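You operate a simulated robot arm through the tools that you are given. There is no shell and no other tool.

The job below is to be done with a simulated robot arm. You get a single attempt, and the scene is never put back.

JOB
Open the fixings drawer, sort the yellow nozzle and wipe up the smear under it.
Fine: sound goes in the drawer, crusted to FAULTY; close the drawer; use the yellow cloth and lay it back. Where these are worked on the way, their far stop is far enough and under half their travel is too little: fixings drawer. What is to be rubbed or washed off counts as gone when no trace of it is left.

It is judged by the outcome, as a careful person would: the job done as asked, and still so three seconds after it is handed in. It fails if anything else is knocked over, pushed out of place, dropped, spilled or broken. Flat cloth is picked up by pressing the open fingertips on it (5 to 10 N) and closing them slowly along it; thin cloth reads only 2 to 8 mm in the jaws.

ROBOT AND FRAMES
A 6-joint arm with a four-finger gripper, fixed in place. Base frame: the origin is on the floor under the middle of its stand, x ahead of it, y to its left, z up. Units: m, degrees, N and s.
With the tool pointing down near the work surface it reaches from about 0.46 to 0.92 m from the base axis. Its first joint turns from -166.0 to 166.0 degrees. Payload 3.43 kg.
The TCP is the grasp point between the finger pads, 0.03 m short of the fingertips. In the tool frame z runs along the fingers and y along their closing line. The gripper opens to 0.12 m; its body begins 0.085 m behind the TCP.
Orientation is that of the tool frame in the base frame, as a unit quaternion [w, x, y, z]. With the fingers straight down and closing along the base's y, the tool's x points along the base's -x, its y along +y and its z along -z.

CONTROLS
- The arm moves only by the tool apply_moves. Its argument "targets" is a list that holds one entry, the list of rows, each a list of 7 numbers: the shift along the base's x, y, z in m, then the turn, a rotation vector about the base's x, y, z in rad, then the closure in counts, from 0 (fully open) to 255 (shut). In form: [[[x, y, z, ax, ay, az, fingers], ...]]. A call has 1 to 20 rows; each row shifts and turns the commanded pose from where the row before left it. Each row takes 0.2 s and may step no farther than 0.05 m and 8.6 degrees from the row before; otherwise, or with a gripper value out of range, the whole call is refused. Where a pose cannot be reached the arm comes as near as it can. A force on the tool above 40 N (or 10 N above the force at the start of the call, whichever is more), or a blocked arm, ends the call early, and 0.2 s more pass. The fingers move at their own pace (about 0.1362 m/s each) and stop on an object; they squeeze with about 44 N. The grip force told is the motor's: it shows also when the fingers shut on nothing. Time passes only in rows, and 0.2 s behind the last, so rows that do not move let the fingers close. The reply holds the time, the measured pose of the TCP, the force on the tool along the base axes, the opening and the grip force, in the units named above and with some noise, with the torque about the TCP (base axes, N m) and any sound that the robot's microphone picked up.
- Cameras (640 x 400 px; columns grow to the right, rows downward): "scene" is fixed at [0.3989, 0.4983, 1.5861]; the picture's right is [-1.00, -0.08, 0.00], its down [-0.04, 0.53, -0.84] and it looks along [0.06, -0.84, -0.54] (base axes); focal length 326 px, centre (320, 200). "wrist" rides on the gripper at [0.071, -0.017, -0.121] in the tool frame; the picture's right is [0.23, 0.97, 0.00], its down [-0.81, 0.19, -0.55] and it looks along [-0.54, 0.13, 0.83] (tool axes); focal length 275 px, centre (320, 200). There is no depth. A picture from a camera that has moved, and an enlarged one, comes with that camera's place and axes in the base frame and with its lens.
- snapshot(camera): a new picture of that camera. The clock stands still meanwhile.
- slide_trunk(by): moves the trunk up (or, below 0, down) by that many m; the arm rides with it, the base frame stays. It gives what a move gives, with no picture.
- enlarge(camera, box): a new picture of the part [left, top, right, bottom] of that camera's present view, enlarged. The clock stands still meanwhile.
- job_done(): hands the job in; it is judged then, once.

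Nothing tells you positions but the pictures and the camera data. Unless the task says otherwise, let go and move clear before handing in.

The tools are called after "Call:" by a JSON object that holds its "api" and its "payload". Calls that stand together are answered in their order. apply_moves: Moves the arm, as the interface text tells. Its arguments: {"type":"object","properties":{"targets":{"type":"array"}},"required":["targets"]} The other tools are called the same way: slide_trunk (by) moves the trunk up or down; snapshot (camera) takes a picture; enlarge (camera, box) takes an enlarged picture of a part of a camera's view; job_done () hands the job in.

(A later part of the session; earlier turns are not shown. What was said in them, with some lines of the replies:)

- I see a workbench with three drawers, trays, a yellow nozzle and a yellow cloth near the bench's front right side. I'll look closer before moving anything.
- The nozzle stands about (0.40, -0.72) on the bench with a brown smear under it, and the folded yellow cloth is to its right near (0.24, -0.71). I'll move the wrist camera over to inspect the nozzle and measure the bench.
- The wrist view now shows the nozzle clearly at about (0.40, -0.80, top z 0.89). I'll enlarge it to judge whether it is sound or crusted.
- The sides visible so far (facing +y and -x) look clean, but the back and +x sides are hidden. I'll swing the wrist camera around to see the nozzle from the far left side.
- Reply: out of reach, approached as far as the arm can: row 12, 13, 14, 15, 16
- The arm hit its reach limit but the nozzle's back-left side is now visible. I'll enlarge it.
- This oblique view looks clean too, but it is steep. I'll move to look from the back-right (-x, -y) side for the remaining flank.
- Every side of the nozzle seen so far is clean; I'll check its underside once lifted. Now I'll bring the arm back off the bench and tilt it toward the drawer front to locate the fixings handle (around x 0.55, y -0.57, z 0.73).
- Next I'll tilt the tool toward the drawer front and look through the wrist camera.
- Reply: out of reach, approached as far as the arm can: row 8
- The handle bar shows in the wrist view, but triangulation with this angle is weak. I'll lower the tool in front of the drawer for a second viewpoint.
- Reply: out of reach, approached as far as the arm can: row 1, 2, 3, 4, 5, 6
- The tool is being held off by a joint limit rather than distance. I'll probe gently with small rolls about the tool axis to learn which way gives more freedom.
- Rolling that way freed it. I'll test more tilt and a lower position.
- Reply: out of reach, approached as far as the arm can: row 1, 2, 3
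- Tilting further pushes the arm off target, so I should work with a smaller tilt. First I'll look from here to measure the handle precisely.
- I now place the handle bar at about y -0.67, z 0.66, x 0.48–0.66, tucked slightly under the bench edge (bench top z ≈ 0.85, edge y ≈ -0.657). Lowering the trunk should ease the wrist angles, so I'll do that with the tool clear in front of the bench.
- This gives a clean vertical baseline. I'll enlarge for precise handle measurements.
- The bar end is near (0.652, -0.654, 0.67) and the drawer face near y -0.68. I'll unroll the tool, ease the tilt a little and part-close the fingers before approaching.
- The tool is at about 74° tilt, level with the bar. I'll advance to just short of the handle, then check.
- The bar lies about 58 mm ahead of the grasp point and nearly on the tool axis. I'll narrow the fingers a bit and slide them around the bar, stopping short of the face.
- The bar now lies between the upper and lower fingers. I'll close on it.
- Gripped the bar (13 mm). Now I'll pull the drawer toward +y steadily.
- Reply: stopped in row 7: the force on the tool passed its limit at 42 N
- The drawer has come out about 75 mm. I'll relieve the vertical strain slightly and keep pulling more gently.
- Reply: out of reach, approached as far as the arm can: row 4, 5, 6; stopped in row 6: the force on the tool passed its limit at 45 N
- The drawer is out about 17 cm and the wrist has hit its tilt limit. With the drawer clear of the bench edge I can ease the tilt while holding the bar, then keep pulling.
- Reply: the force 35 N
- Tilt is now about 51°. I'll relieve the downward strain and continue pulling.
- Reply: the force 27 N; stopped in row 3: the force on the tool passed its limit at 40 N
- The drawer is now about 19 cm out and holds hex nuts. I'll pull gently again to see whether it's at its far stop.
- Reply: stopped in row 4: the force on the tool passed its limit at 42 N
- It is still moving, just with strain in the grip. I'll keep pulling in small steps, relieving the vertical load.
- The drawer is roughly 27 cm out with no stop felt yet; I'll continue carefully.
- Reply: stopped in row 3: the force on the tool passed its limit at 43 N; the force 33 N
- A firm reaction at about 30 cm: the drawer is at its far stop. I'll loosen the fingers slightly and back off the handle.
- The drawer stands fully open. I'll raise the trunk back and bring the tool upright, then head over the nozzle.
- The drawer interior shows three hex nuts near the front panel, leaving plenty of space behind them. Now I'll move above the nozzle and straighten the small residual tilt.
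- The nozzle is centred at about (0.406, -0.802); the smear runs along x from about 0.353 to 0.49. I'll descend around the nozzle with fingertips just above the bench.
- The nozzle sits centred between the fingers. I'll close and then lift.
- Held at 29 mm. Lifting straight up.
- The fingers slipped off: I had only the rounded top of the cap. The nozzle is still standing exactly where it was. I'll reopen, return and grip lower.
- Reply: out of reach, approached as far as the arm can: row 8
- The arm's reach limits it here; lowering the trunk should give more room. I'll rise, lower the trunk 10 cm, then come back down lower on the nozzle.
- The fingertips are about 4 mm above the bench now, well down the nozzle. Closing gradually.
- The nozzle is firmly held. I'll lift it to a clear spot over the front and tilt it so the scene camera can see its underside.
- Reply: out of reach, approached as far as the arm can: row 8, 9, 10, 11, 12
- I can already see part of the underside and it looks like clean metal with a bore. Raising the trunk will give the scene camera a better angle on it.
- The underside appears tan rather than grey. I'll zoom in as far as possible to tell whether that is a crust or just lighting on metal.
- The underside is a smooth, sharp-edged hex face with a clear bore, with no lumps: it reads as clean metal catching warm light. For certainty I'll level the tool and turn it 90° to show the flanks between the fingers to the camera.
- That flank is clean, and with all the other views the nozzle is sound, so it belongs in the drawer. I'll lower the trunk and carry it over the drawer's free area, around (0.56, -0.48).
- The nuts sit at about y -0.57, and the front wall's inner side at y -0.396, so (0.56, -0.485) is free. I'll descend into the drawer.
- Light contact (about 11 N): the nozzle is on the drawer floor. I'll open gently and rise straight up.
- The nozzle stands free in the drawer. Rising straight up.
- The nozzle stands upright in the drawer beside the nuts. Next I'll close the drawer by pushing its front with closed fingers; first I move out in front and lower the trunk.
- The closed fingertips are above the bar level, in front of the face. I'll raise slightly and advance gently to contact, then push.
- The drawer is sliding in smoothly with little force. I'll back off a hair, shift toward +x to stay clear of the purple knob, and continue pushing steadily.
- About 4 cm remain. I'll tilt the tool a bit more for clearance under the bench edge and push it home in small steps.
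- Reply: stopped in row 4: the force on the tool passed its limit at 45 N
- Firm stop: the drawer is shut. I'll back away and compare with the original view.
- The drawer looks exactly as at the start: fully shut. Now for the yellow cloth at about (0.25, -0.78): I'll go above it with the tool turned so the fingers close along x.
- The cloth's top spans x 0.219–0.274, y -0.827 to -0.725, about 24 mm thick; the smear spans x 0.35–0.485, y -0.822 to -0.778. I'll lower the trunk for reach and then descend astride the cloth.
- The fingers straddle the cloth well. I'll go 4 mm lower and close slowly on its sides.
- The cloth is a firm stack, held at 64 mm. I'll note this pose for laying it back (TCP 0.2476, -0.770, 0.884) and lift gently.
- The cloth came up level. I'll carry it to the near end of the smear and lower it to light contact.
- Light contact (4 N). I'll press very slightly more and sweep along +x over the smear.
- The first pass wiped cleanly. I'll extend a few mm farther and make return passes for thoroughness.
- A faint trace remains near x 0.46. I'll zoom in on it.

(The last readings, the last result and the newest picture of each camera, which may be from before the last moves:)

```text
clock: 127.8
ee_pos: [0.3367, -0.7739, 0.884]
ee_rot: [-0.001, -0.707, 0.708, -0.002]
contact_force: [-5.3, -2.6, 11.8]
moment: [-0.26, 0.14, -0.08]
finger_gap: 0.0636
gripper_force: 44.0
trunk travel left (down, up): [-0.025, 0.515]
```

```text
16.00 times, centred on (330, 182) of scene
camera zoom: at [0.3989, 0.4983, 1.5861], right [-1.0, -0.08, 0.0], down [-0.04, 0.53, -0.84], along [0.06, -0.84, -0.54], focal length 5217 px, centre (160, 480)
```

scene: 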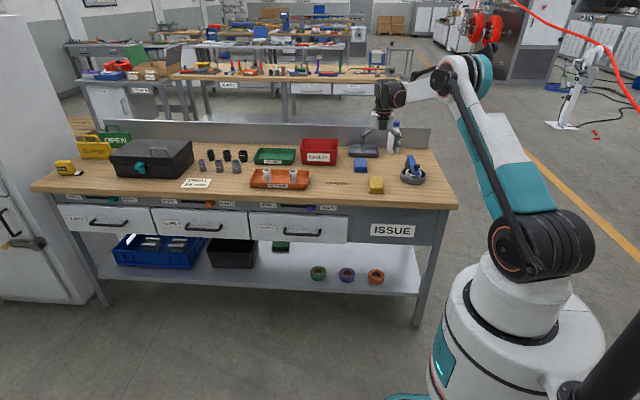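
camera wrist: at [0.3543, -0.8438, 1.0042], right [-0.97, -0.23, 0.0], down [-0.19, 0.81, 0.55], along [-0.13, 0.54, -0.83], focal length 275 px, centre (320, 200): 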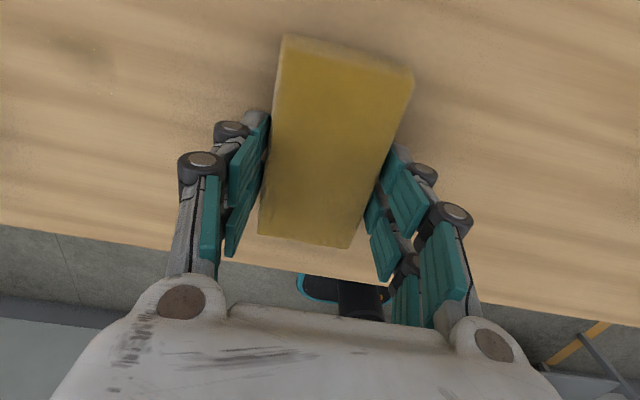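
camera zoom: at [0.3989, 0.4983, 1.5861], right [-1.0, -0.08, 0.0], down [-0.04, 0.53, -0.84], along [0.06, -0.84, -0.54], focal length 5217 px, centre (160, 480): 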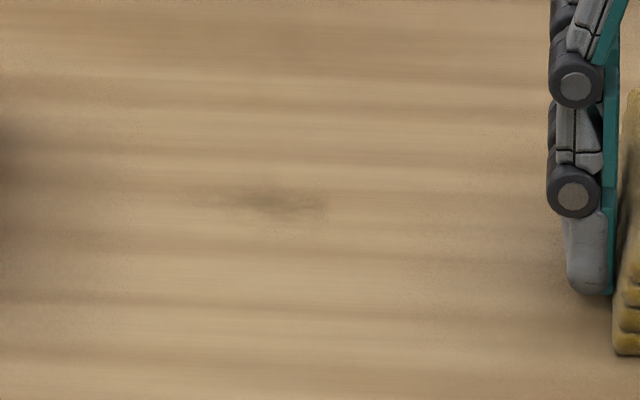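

The leftover is faint, at x 0.45–0.485. I'll make more short strokes at that end.

Call:
{"api": "apply_moves", "payload": {"targets": [[[0.0138, -0.002, 0, 0, 0, 0, 180], [0.0138, -0.002, 0, 0, 0, 0, 180], [0.0138, 0, 0, 0, 0, 0, 180], [0.0138, 0, 0, 0, 0, 0, 180], [0.0138, 0, 0, 0, 0, 0, 180], [0.0138, 0, 0, 0, 0, 0, 180], [0.0138, 0, 0, 0, 0, 0, 180], [0.0138, 0, 0, 0, 0, 0, 180], [0.0138, 0, 0, 0, 0, 0, 180], [-0.02, 0, 0, 0, 0, 0, 180], [-0.02, 0, 0, 0, 0, 0, 180], [0.02, 0, 0, 0, 0, 0, 180], [0.02, 0, 0, 0, 0, 0, 180], [0.003, -0.004, 0, 0, 0, 0, 180], [-0.02, 0, 0, 0, 0, 0, 180], [-0.02, 0, 0, 0, 0, 0, 180], [0.02, 0, 0, 0, 0, 0, 180], [0.02, 0, 0, 0, 0, 0, 180], [0, 0, 0, 0, 0, 0, 180]]]}}

Call:
{"api": "snapshot", "payload": {"camera": "wrist"}}

```text
clock: 131.8
ee_pos: [0.4663, -0.7815, 0.8841]
ee_rot: [0.001, 0.708, -0.706, 0.002]
contact_force: [-4.7, -2.7, 13.0]
moment: [-0.01, 0.19, -0.05]
finger_gap: 0.0637
gripper_force: 43.5
trunk travel left (down, up): [-0.025, 0.515]
```

```text
taken
camera wrist: at [0.4826, -0.8528, 1.0041], right [-0.97, -0.23, 0.0], down [-0.19, 0.81, 0.55], along [-0.13, 0.53, -0.84], focal length 275 px, centre (320, 200)
```

wrist: 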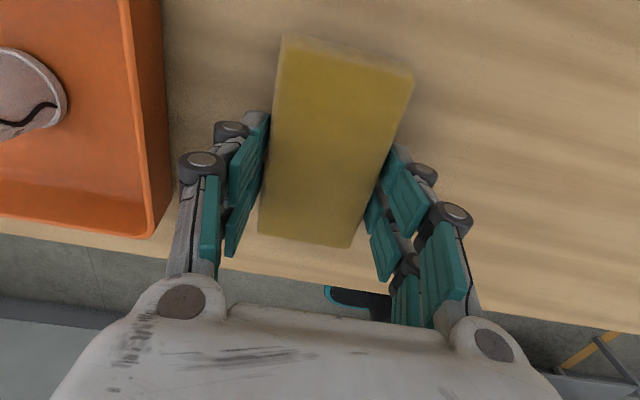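

Call:
{"api": "apply_moves", "payload": {"targets": [[[-0.02, 0, 0, 0, 0, 0, 180], [-0.02, 0, 0, 0, 0, 0, 180], [0.02, 0, 0, 0, 0, 0, 180], [0.018, 0, 0, 0, 0, 0, 180], [-0.02, 0.004, 0, 0, 0, 0, 180], [-0.02, 0, 0, 0, 0, 0, 180], [-0.02, 0, 0, 0, 0, 0, 180], [-0.02, 0, 0, 0, 0, 0, 180], [-0.02, 0, 0, 0, 0, 0, 180], [-0.02, 0, 0, 0, 0, 0, 180], [-0.018, 0, 0, 0, 0, 0, 180], [0, 0, 0, 0, 0, 0, 180]]]}}

Call:
{"api": "enlarge", "payload": {"camera": "wrist", "box": [0, 0, 260, 150]}}

Call:
{"api": "enlarge", "payload": {"camera": "scene", "box": [310, 165, 350, 190]}}

```text
clock: 134.4
ee_pos: [0.3249, -0.7781, 0.883]
ee_rot: [0.001, 0.708, -0.706, 0.002]
contact_force: [4.4, -0.2, 18.9]
moment: [0.04, -0.19, 0.11]
finger_gap: 0.0639
gripper_force: 43.9
trunk travel left (down, up): [-0.025, 0.515]
```

```text
2.46 times, centred on (130, 75) of wrist
camera zoom: at [0.3421, -0.8485, 1.0039], right [-0.97, -0.23, 0.0], down [-0.19, 0.81, 0.55], along [-0.13, 0.53, -0.84], focal length 678 px, centre (788, 508)
```

zoom: 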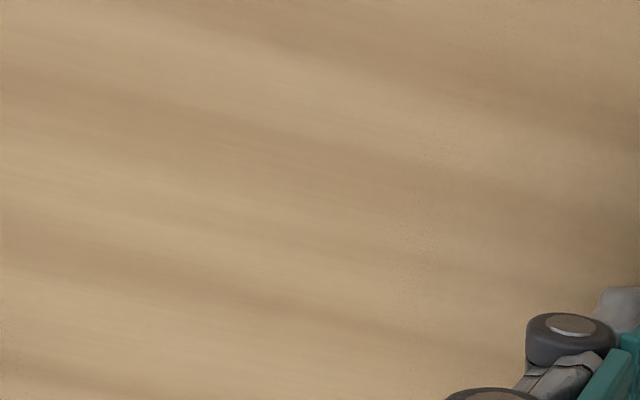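

```text
16.00 times, centred on (330, 178) of scene
camera zoom: at [0.3989, 0.4983, 1.5861], right [-1.0, -0.08, 0.0], down [-0.04, 0.53, -0.84], along [0.06, -0.84, -0.54], focal length 5217 px, centre (160, 560)
```

zoom: 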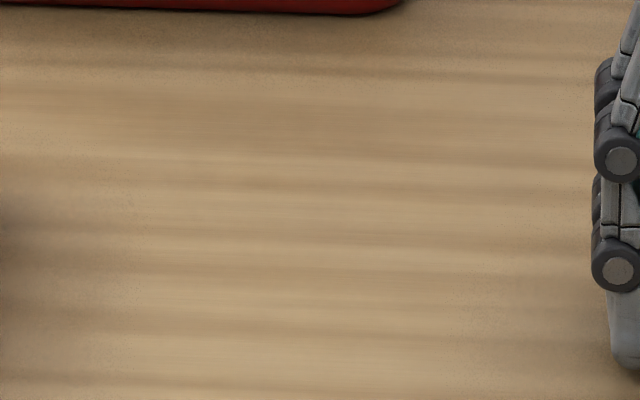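

No trace visible there now. I'll lift the cloth and inspect the whole smear area, including the near end.

Call:
{"api": "apply_moves", "payload": {"targets": [[[0, 0, 0.01, 0, 0, 0, 180], [-0.01, 0, 0.02, 0, 0, 0, 180], [-0.03, 0.002, 0.015, 0, 0, 0, 180], [-0.03, 0.003, 0.0, 0, 0, 0, 180], [-0.007, 0.003, 0, 0, 0, 0, 180], [0, 0, 0, 0, 0, 0, 180]]]}}

Call:
{"api": "enlarge", "payload": {"camera": "wrist", "box": [0, 0, 280, 160]}}

Call:
{"api": "enlarge", "payload": {"camera": "scene", "box": [315, 165, 365, 196]}}

Call:
{"api": "snapshot", "payload": {"camera": "wrist"}}

```text
clock: 135.8
ee_pos: [0.2479, -0.7715, 0.9282]
ee_rot: [0.001, 0.707, -0.707, 0.001]
contact_force: [0.1, 0.6, -0.3]
moment: [0.0, -0.02, -0.01]
finger_gap: 0.0637
gripper_force: 44.1
trunk travel left (down, up): [-0.025, 0.515]
```

```text
2.29 times, centred on (140, 80) of wrist
camera zoom: at [0.2661, -0.8413, 1.049], right [-0.97, -0.23, 0.0], down [-0.19, 0.81, 0.55], along [-0.13, 0.54, -0.83], focal length 629 px, centre (731, 474)
```

zoom: 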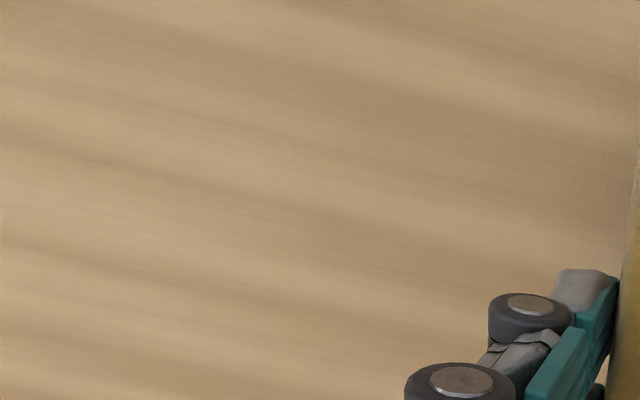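

```text
12.80 times, centred on (340, 180) of scene
camera zoom: at [0.3989, 0.4983, 1.5861], right [-1.0, -0.08, 0.0], down [-0.04, 0.53, -0.84], along [0.06, -0.84, -0.54], focal length 4174 px, centre (64, 450)
```

zoom: 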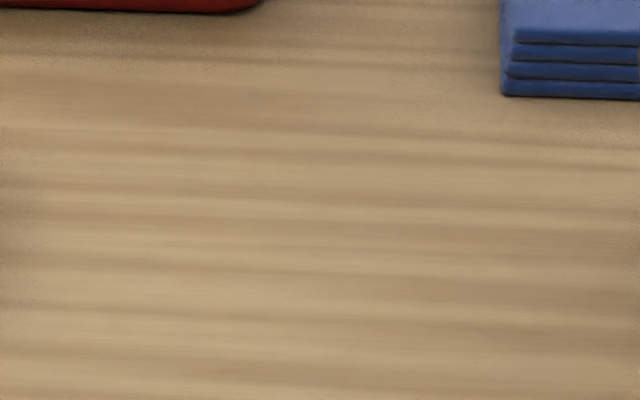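

```text
taken
camera wrist: at [0.2661, -0.8413, 1.049], right [-0.97, -0.23, 0.0], down [-0.19, 0.81, 0.55], along [-0.13, 0.54, -0.83], focal length 275 px, centre (320, 200)
```

wrist: 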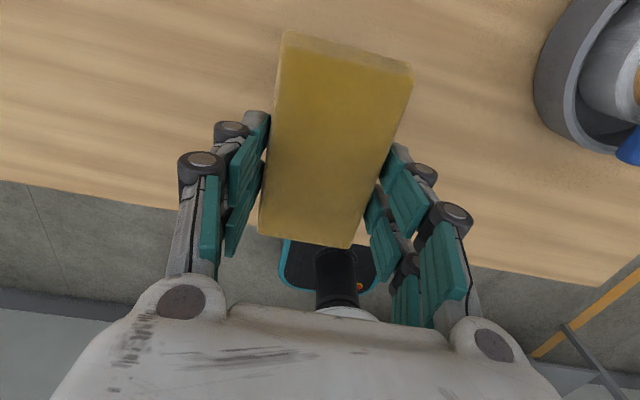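

The area looks clean. For certainty that no faint trace remains, I'll make two more full passes before laying the cloth back.

Call:
{"api": "apply_moves", "payload": {"targets": [[[0.03, -0.003, 0, 0, 0, 0, 180], [0.03, -0.003, 0, 0, 0, 0, 180], [0.027, -0.003, 0, 0, 0, 0, 180], [0, 0, -0.025, 0, 0, 0, 180], [0, 0, -0.014, 0, 0, 0, 180], [0, 0, -0.004, 0, 0, 0, 180], [0, 0, -0.0015, 0, 0, 0, 180], [0, 0, 0, 0, 0, 0, 180]]]}}

Call:
{"api": "apply_moves", "payload": {"targets": [[[0.014, 0, 0, 0, 0, 0, 180], [0.014, 0, 0, 0, 0, 0, 180], [0.014, 0, 0, 0, 0, 0, 180], [0.014, 0, 0, 0, 0, 0, 180], [0.014, 0, 0, 0, 0, 0, 180], [0.014, 0, 0, 0, 0, 0, 180], [0.014, 0, 0, 0, 0, 0, 180], [0.014, 0, 0, 0, 0, 0, 180], [0.014, 0, 0, 0, 0, 0, 180], [-0.014, -0.003, 0, 0, 0, 0, 180], [-0.014, 0, 0, 0, 0, 0, 180], [-0.014, 0, 0, 0, 0, 0, 180], [-0.014, 0, 0, 0, 0, 0, 180], [-0.014, 0, 0, 0, 0, 0, 180], [-0.014, 0, 0, 0, 0, 0, 180], [-0.014, 0, 0, 0, 0, 0, 180], [-0.014, 0, 0, 0, 0, 0, 180], [-0.014, 0.003, 0, 0, 0, 0, 180], [0, 0, 0, 0, 0, 0, 180]]]}}

```text
clock: 137.6
ee_pos: [0.3372, -0.7788, 0.8837]
ee_rot: [0.0, 0.707, -0.707, 0.001]
contact_force: [0.1, 0.1, -1.1]
moment: [0.01, -0.02, -0.01]
finger_gap: 0.0637
gripper_force: 44.1
trunk travel left (down, up): [-0.025, 0.515]
```

```text
clock: 141.6
ee_pos: [0.3349, -0.7786, 0.8834]
ee_rot: [-0.001, -0.707, 0.707, 0.0]
contact_force: [-2.3, -0.5, 3.0]
moment: [-0.04, 0.03, 0.0]
finger_gap: 0.064
gripper_force: 44.1
trunk travel left (down, up): [-0.025, 0.515]
```

Call:
{"api": "apply_moves", "payload": {"targets": [[[0.006, 0, -0.001, 0, 0, 0, 180], [0.014, 0, 0, 0, 0, 0, 180], [0.014, 0, 0, 0, 0, 0, 180], [0.014, 0, 0, 0, 0, 0, 180], [0.014, 0, 0, 0, 0, 0, 180], [0.014, 0, 0, 0, 0, 0, 180], [0.014, 0, 0, 0, 0, 0, 180], [0.014, 0, 0, 0, 0, 0, 180], [0.014, 0, 0, 0, 0, 0, 180], [0.012, 0, 0, 0, 0, 0, 180], [-0.014, -0.003, 0, 0, 0, 0, 180], [-0.014, 0, 0, 0, 0, 0, 180], [-0.014, 0, 0, 0, 0, 0, 180], [-0.014, 0, 0, 0, 0, 0, 180], [-0.014, 0, 0, 0, 0, 0, 180], [-0.014, 0, 0, 0, 0, 0, 180], [-0.014, 0, 0, 0, 0, 0, 180], [-0.014, 0, 0, 0, 0, 0, 180], [-0.018, 0.003, 0, 0, 0, 0, 180], [0, 0, 0, 0, 0, 0, 180]]]}}

Call:
{"api": "apply_moves", "payload": {"targets": [[[0, 0, 0.01, 0, 0, 0, 180], [-0.01, 0, 0.02, 0, 0, 0, 180], [-0.03, 0.003, 0.01, 0, 0, 0, 180], [-0.03, 0.003, 0.0, 0, 0, 0, 180], [-0.016, 0.003, 0, 0, 0, 0, 180], [0, 0, 0, 0, 0, 0, 180]]]}}

Call:
{"api": "snapshot", "payload": {"camera": "wrist"}}

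Call:
{"api": "enlarge", "payload": {"camera": "wrist", "box": [0, 0, 280, 160]}}

Call:
{"api": "enlarge", "payload": {"camera": "scene", "box": [300, 150, 400, 212]}}

```text
clock: 145.8
ee_pos: [0.3364, -0.7799, 0.8837]
ee_rot: [0.0, 0.707, -0.707, 0.003]
contact_force: [7.1, -0.4, 27.2]
moment: [0.1, -0.2, 0.12]
finger_gap: 0.064
gripper_force: 44.0
trunk travel left (down, up): [-0.025, 0.515]
```

```text
clock: 147.2
ee_pos: [0.2501, -0.7726, 0.9217]
ee_rot: [0.0, 0.708, -0.706, 0.002]
contact_force: [0.4, -0.2, -0.2]
moment: [-0.04, -0.01, 0.0]
finger_gap: 0.0641
gripper_force: 43.9
trunk travel left (down, up): [-0.025, 0.515]
```

```text
taken
camera wrist: at [0.267, -0.8424, 1.043], right [-0.97, -0.23, 0.0], down [-0.19, 0.81, 0.55], along [-0.13, 0.54, -0.83], focal length 275 px, centre (320, 200)
```

wrist: 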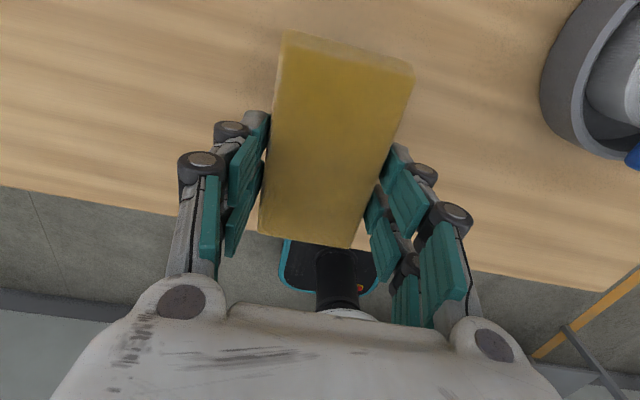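

```text
2.29 times, centred on (140, 80) of wrist
camera zoom: at [0.267, -0.8424, 1.043], right [-0.97, -0.23, 0.0], down [-0.19, 0.81, 0.55], along [-0.13, 0.54, -0.83], focal length 629 px, centre (731, 474)
```

zoom: 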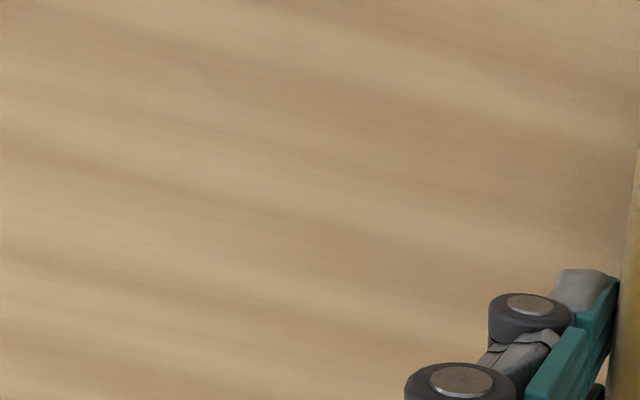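

```text
6.40 times, centred on (350, 181) of scene
camera zoom: at [0.3989, 0.4983, 1.5861], right [-1.0, -0.08, 0.0], down [-0.04, 0.53, -0.84], along [0.06, -0.84, -0.54], focal length 2087 px, centre (128, 322)
```

zoom: 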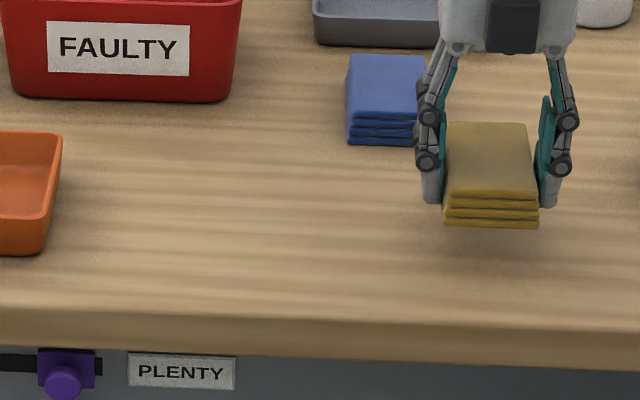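

The bench is clean. I'll set the cloth back on its original spot.

Call:
{"api": "apply_moves", "payload": {"targets": [[[-0.003, 0.0025, -0.01, 0, 0, 0, 180], [0, 0, -0.015, 0, 0, 0, 180], [0, 0, -0.008, 0, 0, 0, 180], [0, 0, -0.004, 0, 0, 0, 180], [0, 0, 0, 0, 0, 0, 180]]]}}

```text
clock: 148.4
ee_pos: [0.2463, -0.7681, 0.8847]
ee_rot: [0.0, 0.708, -0.706, 0.002]
contact_force: [0.2, -0.5, -0.1]
moment: [-0.01, 0.01, 0.01]
finger_gap: 0.0638
gripper_force: 43.4
trunk travel left (down, up): [-0.025, 0.515]
```

Call:
{"api": "apply_moves", "payload": {"targets": [[[0.001, -0.001, -0.001, 0, 0, 0, 180], [0, 0, -0.0008, 0, 0, 0, 180], [0, 0, 0, 0, 0, 0, 180]]]}}

Call:
{"api": "enlarge", "payload": {"camera": "scene", "box": [310, 160, 400, 216]}}

```text
clock: 149.2
ee_pos: [0.2478, -0.7695, 0.8829]
ee_rot: [0.0, 0.708, -0.706, 0.002]
contact_force: [-0.4, -0.6, 0.6]
moment: [-0.08, 0.02, 0.08]
finger_gap: 0.0638
gripper_force: 44.1
trunk travel left (down, up): [-0.025, 0.515]
```

```text
7.11 times, centred on (355, 188) of scene
camera zoom: at [0.3989, 0.4983, 1.5861], right [-1.0, -0.08, 0.0], down [-0.04, 0.53, -0.84], along [0.06, -0.84, -0.54], focal length 2319 px, centre (71, 285)
```

zoom: 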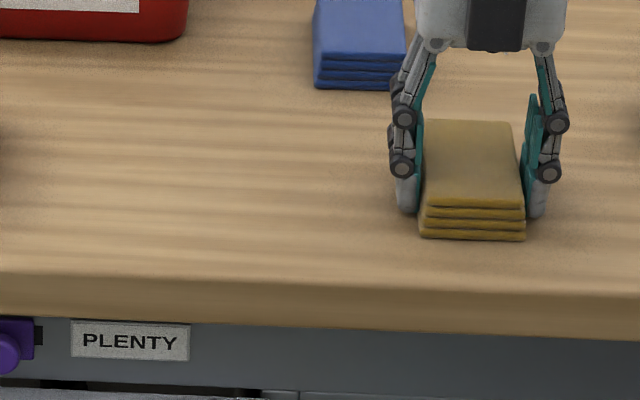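

The cloth matches its original position to within a millimetre or so. I'll open slowly and rise clear.

Call:
{"api": "apply_moves", "payload": {"targets": [[[0, 0, -0.0005, 0, 0, 0, 130], [0, 0, 0, 0, 0, 0, 115], [0, 0, 0, 0, 0, 0, 100], [0, 0, 0, 0, 0, 0, 80], [0, 0, 0, 0, 0, 0, 60], [0, 0, 0.01, 0, 0, 0, 60], [0, 0, 0.03, 0, 0, 0, 60], [0, 0, 0.04, 0, 0, 0, 60], [0, 0, 0.045, 0, 0, 0, 60], [0, 0.01, 0.045, 0, 0, 0, 30], [0, 0.03, 0.03, 0, 0, 0, 0], [0, 0.04, 0.02, 0, 0, 0, 0], [0, 0.04, 0.0, 0, 0, 0, 0], [0, 0.04, 0.0, 0, 0, 0, 0], [0, 0.04, 0.0, 0, 0, 0, 0], [0, 0, 0, 0, 0, 0, 0]]]}}

Call:
{"api": "snapshot", "payload": {"camera": "scene"}}

Call:
{"api": "enlarge", "payload": {"camera": "scene", "box": [310, 160, 400, 216]}}

Call:
{"api": "enlarge", "payload": {"camera": "scene", "box": [230, 180, 440, 311]}}

Call:
{"api": "snapshot", "payload": {"camera": "wrist"}}

```text
clock: 152.6
ee_pos: [0.247, -0.5681, 1.1057]
ee_rot: [0.001, 0.707, -0.707, 0.002]
contact_force: [0.3, 0.4, 0.6]
moment: [-0.03, -0.03, 0.0]
finger_gap: 0.1201
gripper_force: 0.0
trunk travel left (down, up): [-0.025, 0.515]
```

```text
taken
```

scene: 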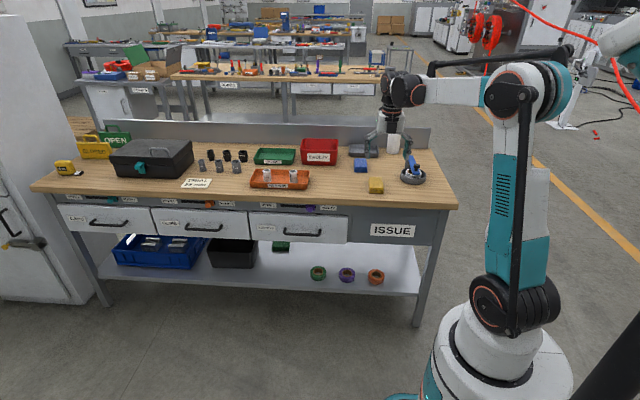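

```text
7.11 times, centred on (355, 188) of scene
camera zoom: at [0.3989, 0.4983, 1.5861], right [-1.0, -0.08, 0.0], down [-0.04, 0.53, -0.84], along [0.06, -0.84, -0.54], focal length 2319 px, centre (71, 285)
```

zoom: 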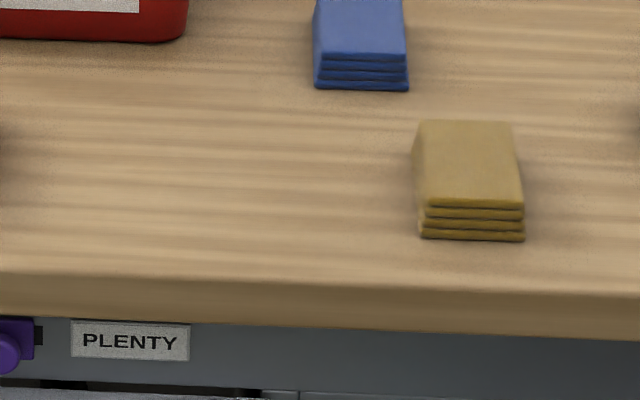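

```text
3.05 times, centred on (335, 246) of scene
camera zoom: at [0.3989, 0.4983, 1.5861], right [-1.0, -0.08, 0.0], down [-0.04, 0.53, -0.84], along [0.06, -0.84, -0.54], focal length 994 px, centre (274, 61)
```

zoom: 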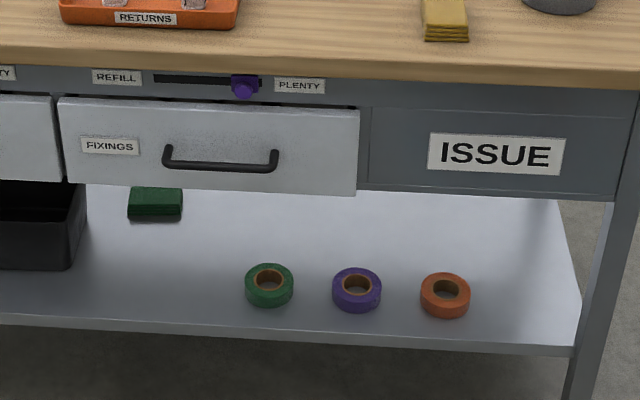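

```text
taken
camera wrist: at [0.2639, -0.6383, 1.2261], right [-0.97, -0.23, 0.0], down [-0.19, 0.81, 0.55], along [-0.13, 0.54, -0.84], focal length 275 px, centre (320, 200)
```

wrist: 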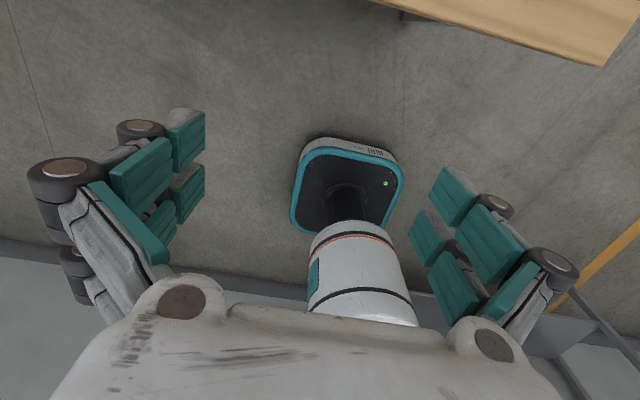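

The drawer is shut with the sound nozzle inside. The smear is gone, the yellow cloth is back on its spot, and everything else on the bench is where it was. The gripper is open and clear, so I'm handing in.

Call:
{"api": "job_done", "payload": {}}

```text
The job is handed in.
```

I judged the yellow nozzle sound and put it in the fixings drawer. The smear is wiped up, and the job is handed in.

- **Drawer:** I pulled it to its far stop, about 30 cm out. After the nozzle went in, I pushed it shut until it stopped firmly. It looks the same as at the start.
- **Nozzle:** I saw no crust on its top, sides or underside. The underside looked tan rather than grey. It was smooth and sharp-edged with a clear bore, so I took that as light on metal. It stood upright behind the drawer's front panel, beside the three nuts, when I released it; I couldn't see it once the drawer was closed. My first grip slipped off its rounded top, but it didn't tip or move.
- **Smear:** After the first passes a faint trace was left at the far end. I made extra strokes there and two more full passes, and no trace shows in either camera.
- **Cloth:** The yellow cloth is back in its original position to within about a millimetre.

Nothing else on the bench appears to have moved. The gripper is open and clear.
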